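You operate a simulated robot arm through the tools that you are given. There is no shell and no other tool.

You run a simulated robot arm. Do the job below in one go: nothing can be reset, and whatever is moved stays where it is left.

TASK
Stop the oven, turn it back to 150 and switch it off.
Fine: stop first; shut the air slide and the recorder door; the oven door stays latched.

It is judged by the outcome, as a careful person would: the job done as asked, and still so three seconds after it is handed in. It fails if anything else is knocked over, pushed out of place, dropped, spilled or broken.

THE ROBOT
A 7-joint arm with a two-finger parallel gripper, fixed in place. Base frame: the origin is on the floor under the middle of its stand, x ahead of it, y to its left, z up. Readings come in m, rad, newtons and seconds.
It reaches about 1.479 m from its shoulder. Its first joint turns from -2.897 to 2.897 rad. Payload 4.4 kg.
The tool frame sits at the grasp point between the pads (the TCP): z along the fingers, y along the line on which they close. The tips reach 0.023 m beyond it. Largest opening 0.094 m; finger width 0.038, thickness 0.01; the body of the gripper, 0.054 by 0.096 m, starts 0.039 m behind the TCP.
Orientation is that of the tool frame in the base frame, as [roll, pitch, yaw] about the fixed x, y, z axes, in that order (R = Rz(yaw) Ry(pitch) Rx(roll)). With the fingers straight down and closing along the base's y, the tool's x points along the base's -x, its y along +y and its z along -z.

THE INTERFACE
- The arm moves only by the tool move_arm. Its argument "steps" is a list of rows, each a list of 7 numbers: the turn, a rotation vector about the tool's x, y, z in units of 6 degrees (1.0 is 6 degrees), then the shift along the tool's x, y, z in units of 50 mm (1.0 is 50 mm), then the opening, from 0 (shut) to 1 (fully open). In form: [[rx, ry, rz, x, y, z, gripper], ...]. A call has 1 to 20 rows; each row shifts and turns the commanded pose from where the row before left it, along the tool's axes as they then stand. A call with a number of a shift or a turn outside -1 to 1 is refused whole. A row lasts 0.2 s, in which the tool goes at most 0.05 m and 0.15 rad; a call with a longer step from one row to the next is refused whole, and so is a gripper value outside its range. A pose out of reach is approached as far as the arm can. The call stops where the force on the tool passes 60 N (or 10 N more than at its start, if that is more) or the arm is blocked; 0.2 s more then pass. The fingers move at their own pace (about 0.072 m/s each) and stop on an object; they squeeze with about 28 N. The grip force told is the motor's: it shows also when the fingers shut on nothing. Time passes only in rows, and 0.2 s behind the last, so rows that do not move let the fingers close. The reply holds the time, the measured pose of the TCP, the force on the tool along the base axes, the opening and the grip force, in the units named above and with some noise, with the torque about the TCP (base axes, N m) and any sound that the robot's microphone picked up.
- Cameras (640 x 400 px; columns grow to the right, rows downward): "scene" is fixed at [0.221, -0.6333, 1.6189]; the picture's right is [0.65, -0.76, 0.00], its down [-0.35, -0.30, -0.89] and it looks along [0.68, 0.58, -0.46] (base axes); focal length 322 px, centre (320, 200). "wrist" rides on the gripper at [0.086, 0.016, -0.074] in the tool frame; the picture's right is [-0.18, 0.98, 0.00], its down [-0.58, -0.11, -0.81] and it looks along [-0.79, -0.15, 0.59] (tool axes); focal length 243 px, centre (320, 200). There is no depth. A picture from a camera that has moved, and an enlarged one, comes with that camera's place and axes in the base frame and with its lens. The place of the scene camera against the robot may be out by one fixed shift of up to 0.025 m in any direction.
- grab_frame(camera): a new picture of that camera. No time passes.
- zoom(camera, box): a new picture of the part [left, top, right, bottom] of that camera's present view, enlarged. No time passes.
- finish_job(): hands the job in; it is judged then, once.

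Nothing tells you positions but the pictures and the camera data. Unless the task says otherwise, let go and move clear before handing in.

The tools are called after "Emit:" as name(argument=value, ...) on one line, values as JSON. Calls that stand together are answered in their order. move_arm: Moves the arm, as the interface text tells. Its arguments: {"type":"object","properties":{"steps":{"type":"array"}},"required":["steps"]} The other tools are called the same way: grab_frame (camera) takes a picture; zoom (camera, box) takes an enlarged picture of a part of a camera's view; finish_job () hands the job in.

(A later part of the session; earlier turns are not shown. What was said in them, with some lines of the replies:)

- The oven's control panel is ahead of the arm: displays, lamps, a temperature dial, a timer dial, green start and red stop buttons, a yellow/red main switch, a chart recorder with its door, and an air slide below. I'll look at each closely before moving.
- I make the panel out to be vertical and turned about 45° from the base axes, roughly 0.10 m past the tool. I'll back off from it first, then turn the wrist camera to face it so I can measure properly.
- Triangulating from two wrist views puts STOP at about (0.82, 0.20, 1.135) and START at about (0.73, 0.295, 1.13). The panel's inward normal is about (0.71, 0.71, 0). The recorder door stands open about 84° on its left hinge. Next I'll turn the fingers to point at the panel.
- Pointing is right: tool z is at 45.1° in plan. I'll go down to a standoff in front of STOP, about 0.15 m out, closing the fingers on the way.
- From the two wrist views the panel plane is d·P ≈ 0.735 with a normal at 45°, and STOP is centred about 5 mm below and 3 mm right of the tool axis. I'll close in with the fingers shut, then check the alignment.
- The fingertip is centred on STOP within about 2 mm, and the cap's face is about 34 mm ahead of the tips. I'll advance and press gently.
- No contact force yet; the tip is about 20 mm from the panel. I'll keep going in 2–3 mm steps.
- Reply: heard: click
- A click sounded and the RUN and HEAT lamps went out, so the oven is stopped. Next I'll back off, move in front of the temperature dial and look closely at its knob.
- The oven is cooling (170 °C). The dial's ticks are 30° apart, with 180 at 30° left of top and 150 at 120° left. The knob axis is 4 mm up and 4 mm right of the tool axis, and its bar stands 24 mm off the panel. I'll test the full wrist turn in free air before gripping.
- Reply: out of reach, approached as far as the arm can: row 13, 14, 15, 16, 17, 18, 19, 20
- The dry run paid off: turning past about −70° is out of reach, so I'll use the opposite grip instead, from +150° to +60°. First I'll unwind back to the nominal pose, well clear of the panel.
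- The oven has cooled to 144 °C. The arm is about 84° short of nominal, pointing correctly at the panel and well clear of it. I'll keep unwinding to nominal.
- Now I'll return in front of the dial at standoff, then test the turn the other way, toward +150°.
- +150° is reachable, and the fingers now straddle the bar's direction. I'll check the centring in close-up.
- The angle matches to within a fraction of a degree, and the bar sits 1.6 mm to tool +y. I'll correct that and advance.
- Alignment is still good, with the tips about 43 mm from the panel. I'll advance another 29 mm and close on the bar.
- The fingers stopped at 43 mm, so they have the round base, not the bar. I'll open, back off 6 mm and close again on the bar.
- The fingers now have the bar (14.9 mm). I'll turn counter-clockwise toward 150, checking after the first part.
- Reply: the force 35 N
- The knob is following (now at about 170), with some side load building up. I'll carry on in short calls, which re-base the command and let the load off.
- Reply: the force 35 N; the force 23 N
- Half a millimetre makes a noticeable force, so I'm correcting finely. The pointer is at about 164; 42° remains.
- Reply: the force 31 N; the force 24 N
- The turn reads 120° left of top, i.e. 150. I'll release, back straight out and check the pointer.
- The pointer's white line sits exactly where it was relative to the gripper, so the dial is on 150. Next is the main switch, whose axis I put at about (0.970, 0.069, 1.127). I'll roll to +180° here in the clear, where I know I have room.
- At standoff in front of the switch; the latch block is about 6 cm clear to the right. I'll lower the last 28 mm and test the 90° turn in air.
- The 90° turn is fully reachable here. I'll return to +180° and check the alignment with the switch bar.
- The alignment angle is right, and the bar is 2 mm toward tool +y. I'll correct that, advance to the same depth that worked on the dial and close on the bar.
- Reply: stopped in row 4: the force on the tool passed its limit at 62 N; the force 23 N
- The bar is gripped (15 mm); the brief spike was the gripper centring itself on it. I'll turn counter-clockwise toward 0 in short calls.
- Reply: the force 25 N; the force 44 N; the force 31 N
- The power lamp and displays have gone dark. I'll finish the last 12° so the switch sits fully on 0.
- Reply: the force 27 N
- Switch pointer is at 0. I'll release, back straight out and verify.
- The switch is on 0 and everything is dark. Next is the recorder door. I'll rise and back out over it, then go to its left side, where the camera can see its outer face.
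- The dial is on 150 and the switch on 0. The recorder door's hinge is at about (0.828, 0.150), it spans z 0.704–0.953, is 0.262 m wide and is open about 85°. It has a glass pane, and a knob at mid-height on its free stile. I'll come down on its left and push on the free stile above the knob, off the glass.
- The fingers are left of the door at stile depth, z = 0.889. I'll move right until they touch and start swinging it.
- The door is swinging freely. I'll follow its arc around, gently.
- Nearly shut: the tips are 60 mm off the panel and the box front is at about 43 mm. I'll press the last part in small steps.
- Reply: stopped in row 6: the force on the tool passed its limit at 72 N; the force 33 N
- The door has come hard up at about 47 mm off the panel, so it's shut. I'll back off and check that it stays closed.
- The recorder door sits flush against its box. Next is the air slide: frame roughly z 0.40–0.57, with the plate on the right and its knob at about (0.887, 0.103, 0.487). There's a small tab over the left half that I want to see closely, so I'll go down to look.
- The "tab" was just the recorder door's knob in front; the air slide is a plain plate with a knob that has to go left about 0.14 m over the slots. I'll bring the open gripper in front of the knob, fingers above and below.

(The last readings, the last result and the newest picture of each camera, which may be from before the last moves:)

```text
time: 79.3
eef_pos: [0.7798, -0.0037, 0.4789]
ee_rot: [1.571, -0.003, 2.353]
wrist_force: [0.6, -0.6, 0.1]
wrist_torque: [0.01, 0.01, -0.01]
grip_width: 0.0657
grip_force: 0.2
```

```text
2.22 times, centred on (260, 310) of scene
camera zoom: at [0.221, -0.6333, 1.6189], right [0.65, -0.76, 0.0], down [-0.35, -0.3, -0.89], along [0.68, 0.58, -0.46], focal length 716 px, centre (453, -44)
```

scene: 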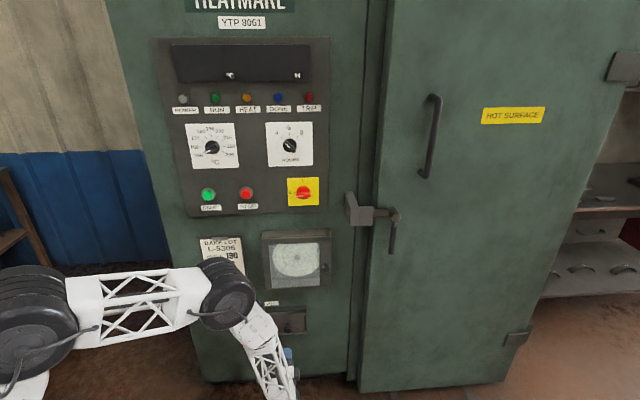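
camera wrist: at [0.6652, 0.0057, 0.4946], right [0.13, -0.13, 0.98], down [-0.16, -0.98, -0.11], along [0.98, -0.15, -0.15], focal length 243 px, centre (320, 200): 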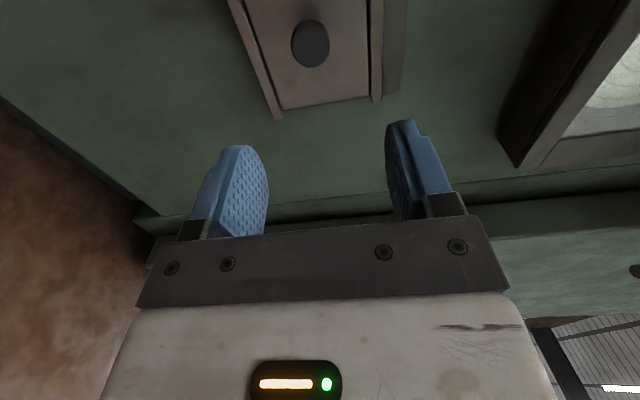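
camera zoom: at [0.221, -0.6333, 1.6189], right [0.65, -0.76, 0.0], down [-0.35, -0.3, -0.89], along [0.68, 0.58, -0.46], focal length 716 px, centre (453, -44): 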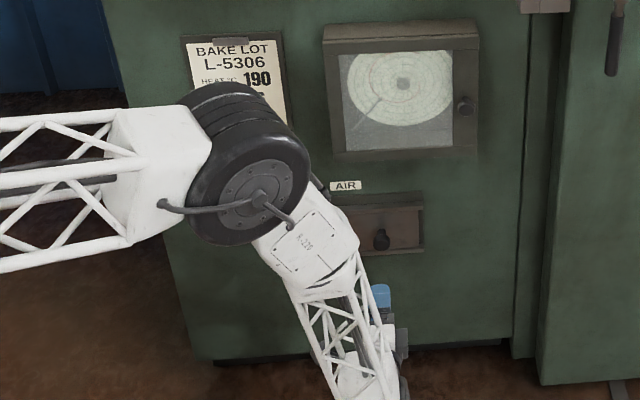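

The elbow hangs well out in front of the cabinet. The knob is 7.5 mm below and 3 mm left of the tool axis, about 33 mm in diameter. I'll correct for that and advance in two stages.

Emit:
move_arm(steps=[[0, 0, 0, 0.05, -0.15, 0.4, 0.58], [0, 0, 0, 0, 0, 0.6, 0.58], [0, 0, 0, 0, 0, 0.6, 0.58], [0, 0, 0, 0, 0, 0.4, 0.58], [0, 0, 0, 0, 0, 0, 0.58]])

Emit:
grab_frame(camera="wrist")

Emit:
grab_frame(camera="scene")

```text
time: 80.5
eef_pos: [0.8503, 0.0678, 0.4722]
ee_rot: [1.571, -0.001, 2.352]
wrist_force: [-1.0, -0.6, -0.3]
wrist_torque: [0.01, 0.02, -0.01]
grip_width: 0.0546
grip_force: 0.0
```

```text
taken
camera wrist: at [0.7359, 0.0784, 0.4872], right [0.13, -0.13, 0.98], down [-0.16, -0.98, -0.11], along [0.98, -0.14, -0.15], focal length 243 px, centre (320, 200)
```

wrist: 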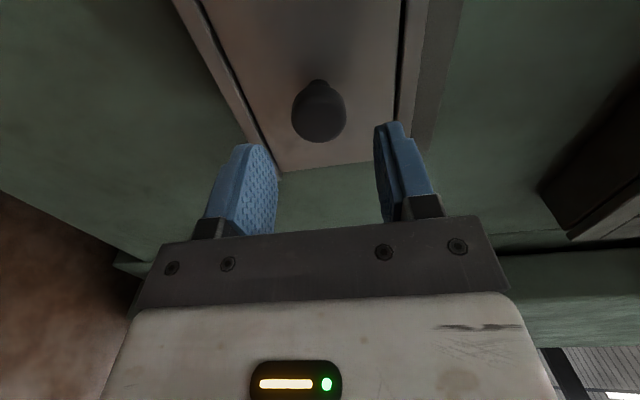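

```text
taken
```

scene: 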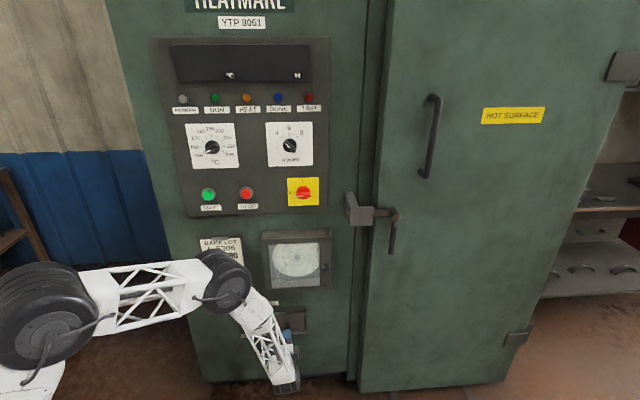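

Aligned. I'll advance the final 47 mm and close on the knob.

Emit:
move_arm(steps=[[0, 0, 0, 0, 0, 0.4, 0.58], [0, 0, 0, 0, 0, 0.35, 0.58], [0, 0, 0, 0, 0, 0.15, 0.58], [0, 0, 0, 0, 0, 0, 0.3], [0, 0, 0, 0, 0, 0, 0], [0, 0, 0, 0, 0, 0, 0]])

Emit:
grab_frame(camera="wrist")

Emit:
grab_frame(camera="scene")

```text
time: 82.0
eef_pos: [0.8818, 0.1003, 0.47]
ee_rot: [1.574, -0.001, 2.353]
wrist_force: [3.8, 1.9, -17.0]
wrist_torque: [-0.19, 0.25, -0.41]
grip_width: 0.0333
grip_force: 45.2
```

```text
taken
camera wrist: at [0.767, 0.1094, 0.4863], right [0.13, -0.13, 0.98], down [-0.16, -0.98, -0.11], along [0.98, -0.15, -0.15], focal length 243 px, centre (320, 200)
```

wrist: 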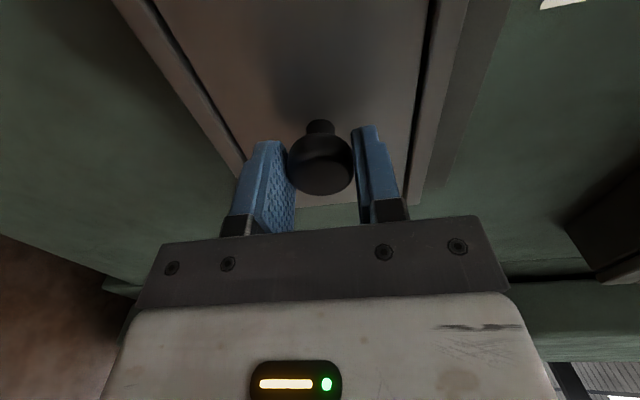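

```text
taken
```

scene: 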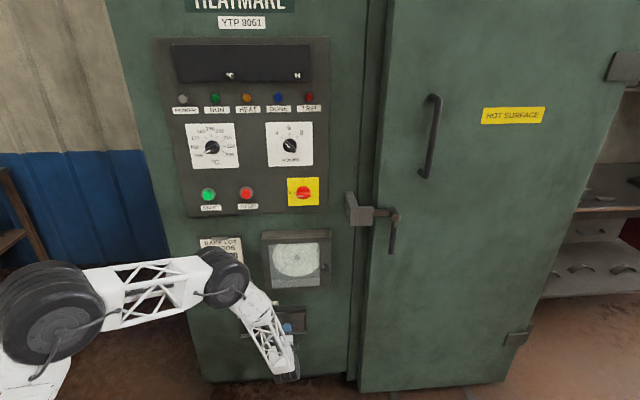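

The knob is held (33 mm). I'll slide it left slowly.

Emit:
move_arm(steps=[[0, 0, 0, 0.1, -0.01, 0, 0], [0, 0, 0, 0.2, 0, 0, 0], [0, 0, 0, 0.2, 0, 0, 0], [0, 0, 0, 0.2, 0, 0, 0], [0, 0, 0, 0.2, 0, 0, 0]])

Emit:
grab_frame(camera="wrist")

Emit:
zoom(camera="scene", box=[170, 220, 350, 400])

```text
time: 83.2
eef_pos: [0.8488, 0.131, 0.4712]
ee_rot: [1.57, -0.002, 2.353]
wrist_force: [-10.6, -16.2, -13.9]
wrist_torque: [-0.11, 0.32, -0.04]
grip_width: 0.0333
grip_force: 44.9
```

```text
taken
camera wrist: at [0.7346, 0.1418, 0.4862], right [0.13, -0.13, 0.98], down [-0.16, -0.98, -0.11], along [0.98, -0.15, -0.15], focal length 243 px, centre (320, 200)
```

wrist: 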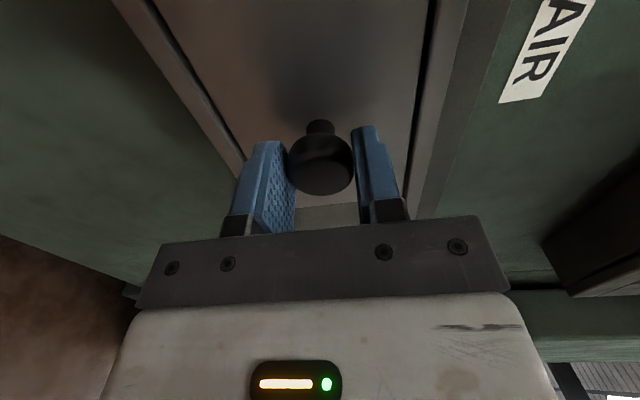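

```text
2.22 times, centred on (260, 310) of scene
camera zoom: at [0.221, -0.6333, 1.6189], right [0.65, -0.76, 0.0], down [-0.35, -0.3, -0.89], along [0.68, 0.58, -0.46], focal length 716 px, centre (453, -44)
```

zoom: 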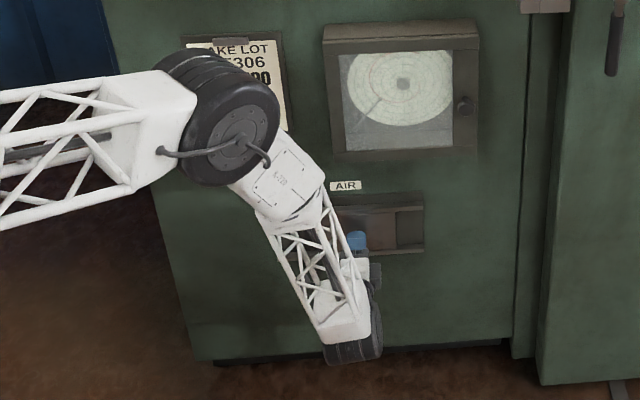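

It's sliding, 45 mm so far. I'll carry on to the end stop.

Emit:
move_arm(steps=[[0, 0, 0, 0.2, 0, 0, 0], [0, 0, 0, 0.2, 0, 0, 0], [0, 0, 0, 0.2, 0, 0, 0], [0, 0, 0, 0.2, 0, 0, 0], [0, 0, 0, 0.2, 0, 0, 0], [0, 0, 0, 0.2, 0, 0, 0], [0, 0, 0, 0.2, 0, 0, 0], [0, 0, 0, 0.15, 0, 0, 0]])

Emit:
grab_frame(camera="wrist")

Emit:
zoom(camera="scene", box=[170, 220, 350, 400])

```text
time: 85.0
eef_pos: [0.7945, 0.1871, 0.4697]
ee_rot: [1.57, -0.003, 2.354]
wrist_force: [-2.0, -8.1, -29.3]
wrist_torque: [-0.24, 0.32, 0.1]
grip_width: 0.0332
grip_force: 45.3
```

```text
taken
camera wrist: at [0.6802, 0.1968, 0.4862], right [0.13, -0.13, 0.98], down [-0.16, -0.98, -0.11], along [0.98, -0.14, -0.15], focal length 243 px, centre (320, 200)
```

wrist: 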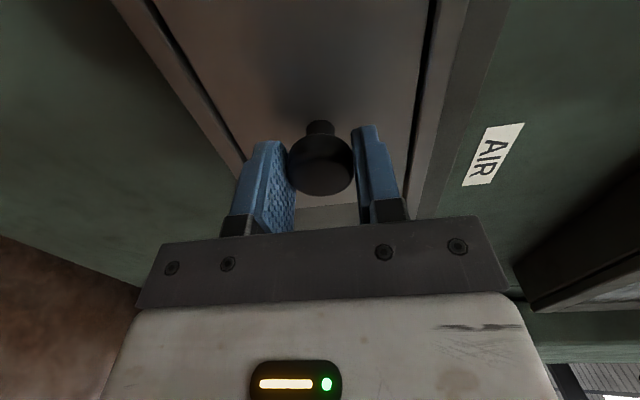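

```text
2.22 times, centred on (260, 310) of scene
camera zoom: at [0.221, -0.6333, 1.6189], right [0.65, -0.76, 0.0], down [-0.35, -0.3, -0.89], along [0.68, 0.58, -0.46], focal length 716 px, centre (453, -44)
```

zoom: 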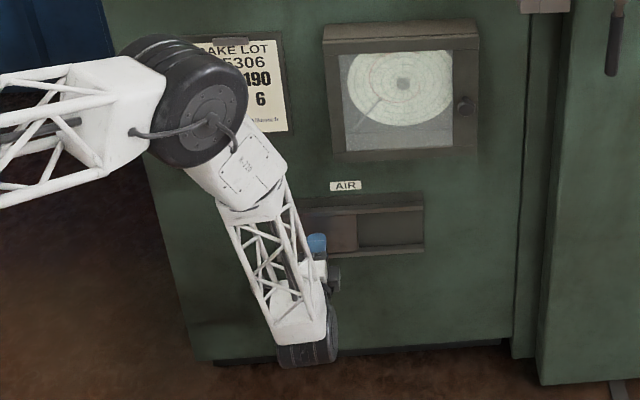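

123 mm moved and no stop yet. I'll ease off the vertical load and continue in small steps.

Emit:
move_arm(steps=[[0, 0, 0, 0.1, -0.015, 0, 0], [0, 0, 0, 0.1, 0, 0, 0], [0, 0, 0, 0.1, 0, 0, 0], [0, 0, 0, 0.06, 0, 0, 0]])

Emit:
grab_frame(camera="wrist")

Emit:
zoom(camera="scene", box=[230, 290, 320, 345])

```text
time: 86.0
eef_pos: [0.782, 0.1993, 0.469]
ee_rot: [1.571, -0.001, 2.353]
wrist_force: [25.4, -23.7, -39.5]
wrist_torque: [-0.17, 0.76, -0.59]
grip_width: 0.0335
grip_force: 44.9
```

```text
taken
camera wrist: at [0.6684, 0.2091, 0.4862], right [0.13, -0.13, 0.98], down [-0.16, -0.98, -0.11], along [0.98, -0.15, -0.15], focal length 243 px, centre (320, 200)
```

wrist: 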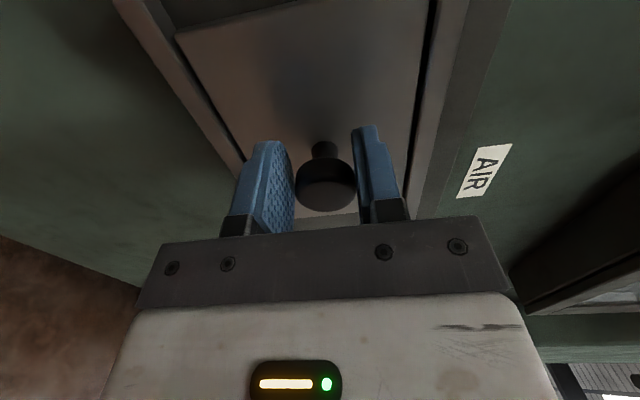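

```text
7.11 times, centred on (275, 318) of scene
camera zoom: at [0.221, -0.6333, 1.6189], right [0.65, -0.76, 0.0], down [-0.35, -0.3, -0.89], along [0.68, 0.58, -0.46], focal length 2290 px, centre (640, -636)
```

zoom: 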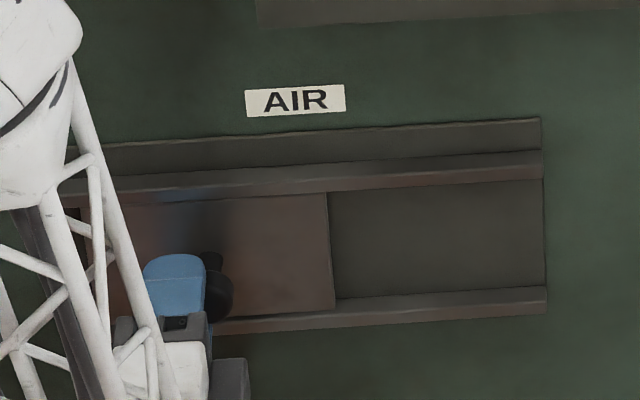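

The plate has stopped: the fingers began slipping along the knob, and the slots look covered. I'll release, back straight out and inspect.

Emit:
move_arm(steps=[[0, 0, 0, -0.1, 0, 0, 0.3], [0, 0, 0, 0, 0, 0, 0.58], [0, 0, 0, 0, 0, 0, 0.58], [0, 0, 0, 0, 0, -0.4, 0.58], [0, 0, 0, 0, 0, -0.8, 0.58], [0, 0, 0, 0, 0, -0.9, 0.58], [0, 0, 0, 0, 0, -0.9, 0.58], [0, 0, 0, 0, 0, -0.9, 0.58]])

Emit:
grab_frame(camera="wrist")

Emit:
zoom(camera="wrist", box=[200, 0, 400, 125])

Emit:
zoom(camera="scene", box=[230, 290, 320, 345])

```text
time: 87.8
eef_pos: [0.6478, 0.0608, 0.4701]
ee_rot: [1.57, -0.003, 2.354]
wrist_force: [-0.4, -0.6, -0.3]
wrist_torque: [0.04, 0.03, 0.0]
grip_width: 0.0545
grip_force: 0.0
```

```text
taken
camera wrist: at [0.5333, 0.0712, 0.4859], right [0.13, -0.13, 0.98], down [-0.16, -0.98, -0.11], along [0.98, -0.14, -0.15], focal length 243 px, centre (320, 200)
```

wrist: 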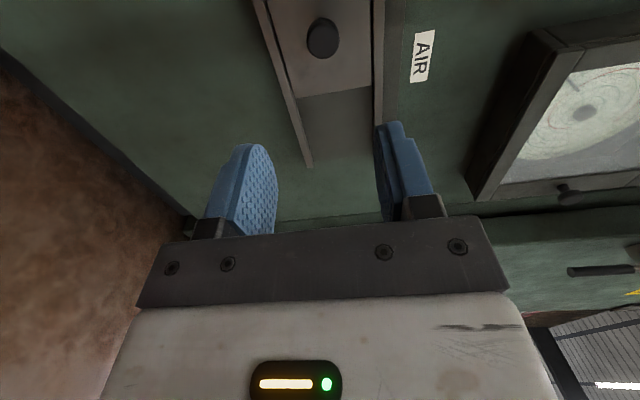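

```text
3.20 times, centred on (300, 62) of wrist
camera zoom: at [0.5333, 0.0712, 0.4859], right [0.13, -0.13, 0.98], down [-0.16, -0.98, -0.11], along [0.98, -0.14, -0.15], focal length 776 px, centre (384, 640)
```

zoom: 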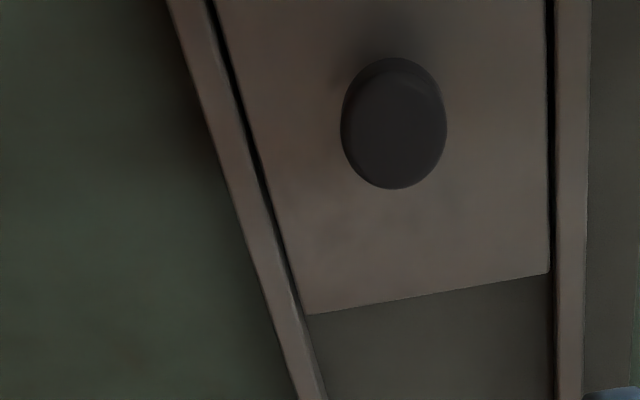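

```text
7.11 times, centred on (275, 318) of scene
camera zoom: at [0.221, -0.6333, 1.6189], right [0.65, -0.76, 0.0], down [-0.35, -0.3, -0.89], along [0.68, 0.58, -0.46], focal length 2290 px, centre (640, -636)
```

zoom: 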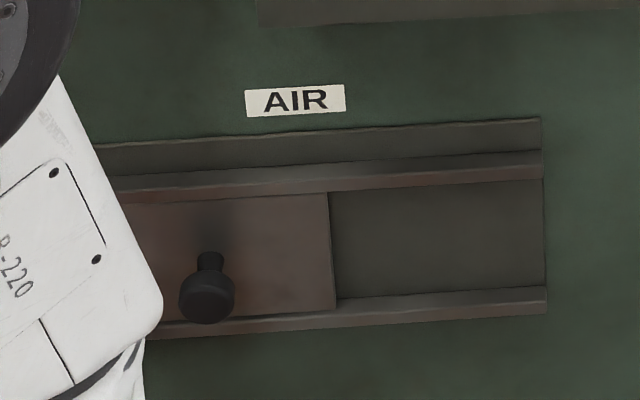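

The knob and plate have moved about 126 mm left. The arm hides the left end, so I'll withdraw up and away and then inspect everything.

Emit:
move_arm(steps=[[0, 0, 0, 0, 0, -0.8, 0.58], [0, 0, 0, 0, 0.3, -0.7, 0.5], [0, 0, 0, 0, 0.8, 0, 0.3], [0, 0, 0, 0, 0.85, 0, 0], [0, 0, 0, 0, 0.85, 0, 0], [0, 0, 0, 0, 0.85, 0, 0], [0, 0, 0, 0, 0.85, 0, 0], [0, 0, 0, 0, 0.85, 0, 0], [0, 0, 0, 0, 0.85, 0, 0], [0, 0, 0, 0, 0.85, 0, 0], [0, 0, 0, 0.5, 0.85, 0, 0], [0, 0, 0, 0.5, 0.8, 0, 0], [0, 0, 0, 0.5, 0.8, 0, 0], [0, 0, 0, 0.5, 0.8, 0, 0]])

Emit:
grab_frame(camera="scene")

Emit:
zoom(camera="scene", box=[230, 290, 320, 345])

Emit:
grab_frame(camera="wrist")

```text
time: 90.8
eef_pos: [0.5248, 0.0787, 0.9867]
ee_rot: [1.571, -0.002, 2.352]
wrist_force: [0.2, -0.1, 1.0]
wrist_torque: [0.04, 0.02, 0.03]
grip_width: 0.0
grip_force: 27.7
```

```text
taken
```

scene: 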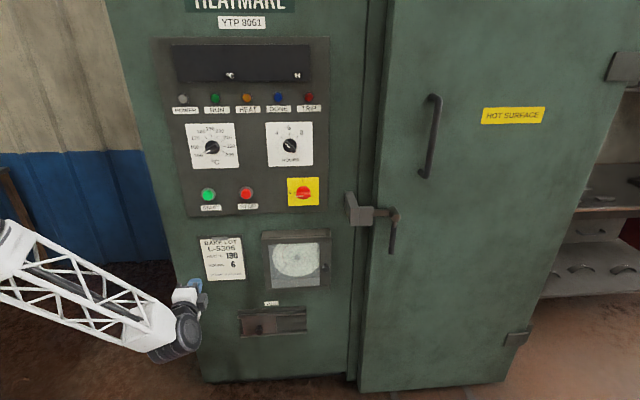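

```text
7.11 times, centred on (275, 318) of scene
camera zoom: at [0.221, -0.6333, 1.6189], right [0.65, -0.76, 0.0], down [-0.35, -0.3, -0.89], along [0.68, 0.58, -0.46], focal length 2290 px, centre (640, -636)
```

zoom: 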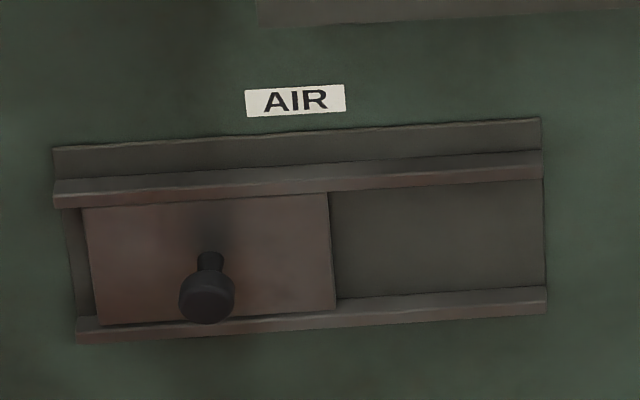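

```text
taken
camera wrist: at [0.4111, 0.0883, 1.0034], right [0.13, -0.13, 0.98], down [-0.16, -0.98, -0.11], along [0.98, -0.15, -0.15], focal length 243 px, centre (320, 200)
```

wrist: 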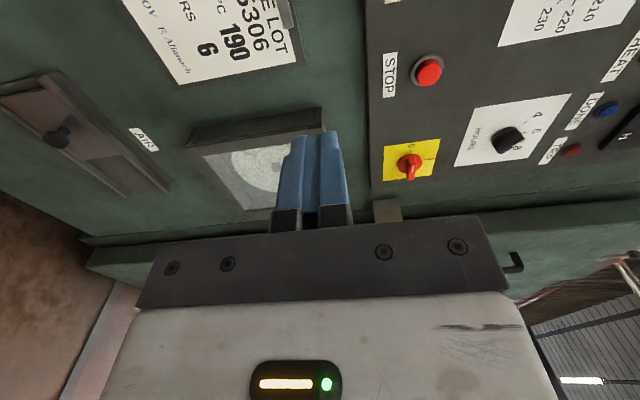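

All four slots are covered and the plate sits symmetric to its open position, at its stop. I'll check the rest of the oven before handing in.

Emit:
zoom(camera="scene", box=[160, 30, 340, 216])

Emit:
zoom(camera="scene", box=[190, 215, 345, 345])

Emit:
zoom(camera="scene", box=[320, 170, 440, 270])

Emit:
zoom(camera="scene", box=[170, 110, 340, 216])

```text
2.15 times, centred on (250, 123) of scene
camera zoom: at [0.221, -0.6333, 1.6189], right [0.65, -0.76, 0.0], down [-0.35, -0.3, -0.89], along [0.68, 0.58, -0.46], focal length 693 px, centre (470, 366)
```

zoom: 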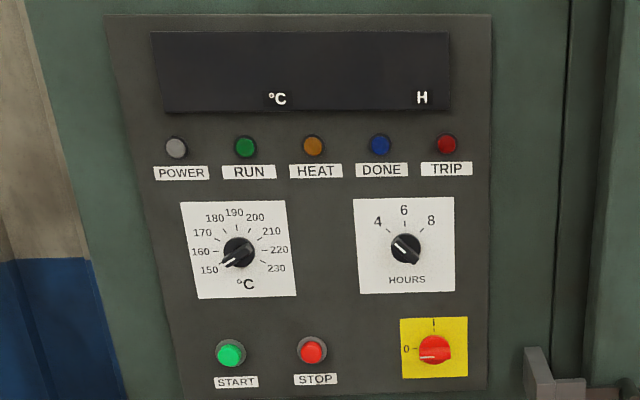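

```text
3.08 times, centred on (268, 280) of scene
camera zoom: at [0.221, -0.6333, 1.6189], right [0.65, -0.76, 0.0], down [-0.35, -0.3, -0.89], along [0.68, 0.58, -0.46], focal length 991 px, centre (482, -46)
```

zoom: 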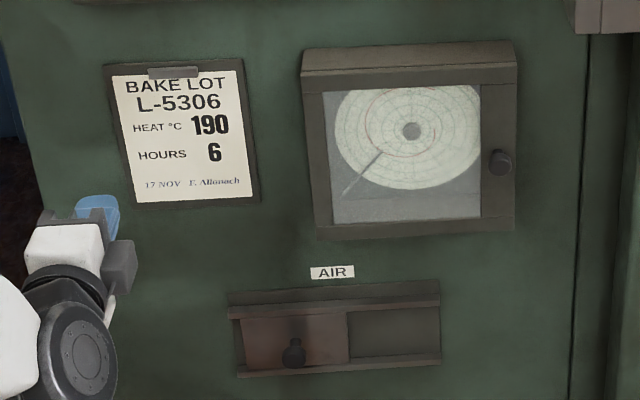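

```text
4.00 times, centred on (380, 220) of scene
camera zoom: at [0.221, -0.6333, 1.6189], right [0.65, -0.76, 0.0], down [-0.35, -0.3, -0.89], along [0.68, 0.58, -0.46], focal length 1288 px, centre (80, 120)
```

zoom: 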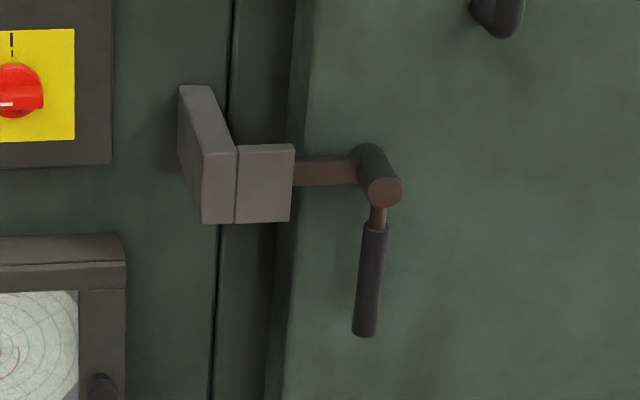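

```text
3.76 times, centred on (255, 163) of scene
camera zoom: at [0.221, -0.6333, 1.6189], right [0.65, -0.76, 0.0], down [-0.35, -0.3, -0.89], along [0.68, 0.58, -0.46], focal length 1212 px, centre (565, 339)
```

zoom: 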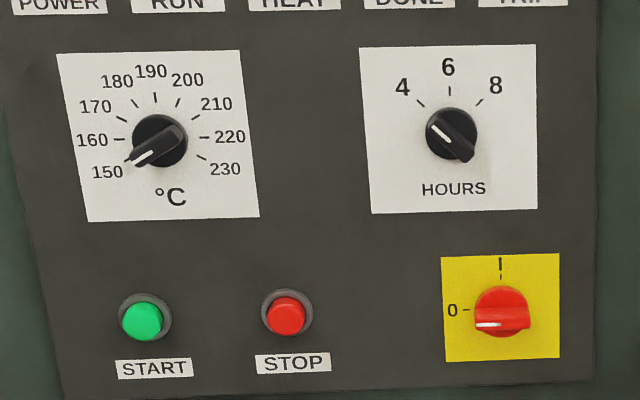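

Everything reads as asked:
- **Oven:** stopped first, and all lamps and displays are dark.
- **Dial and switch:** the dial is on 150 and the switch on 0. The hours dial hasn't moved.
- **Recorder door and air slide:** the door is flush shut, and the plate covers all the slots.
- **Oven door:** its latch is as it was.

The gripper is empty and clear of the oven, so I'm handing in.

Emit:
finish_job()

```text
The job is handed in.
```

The oven is stopped, turned back to 150 and switched off.

- **Stop:** I pressed STOP first. It clicked, and the RUN and HEAT lamps went out.
- **Dial:** it went from 180 to 150, and the pointer sits on the 150 mark. The hours dial still points at 4.
- **Main switch:** it is on 0, and the power lamp and displays are dark.
- **Recorder door:** it is closed flush against its box. I heard no latch click, but it stayed shut after I backed away.
- **Air slide:** the plate is fully left at its stop and covers all four slots.
- **Oven door:** I didn't touch it, and its latch looks the same as at the start.

I saw nothing knocked over, dropped or damaged, and the arm is clear of the oven with an empty gripper.
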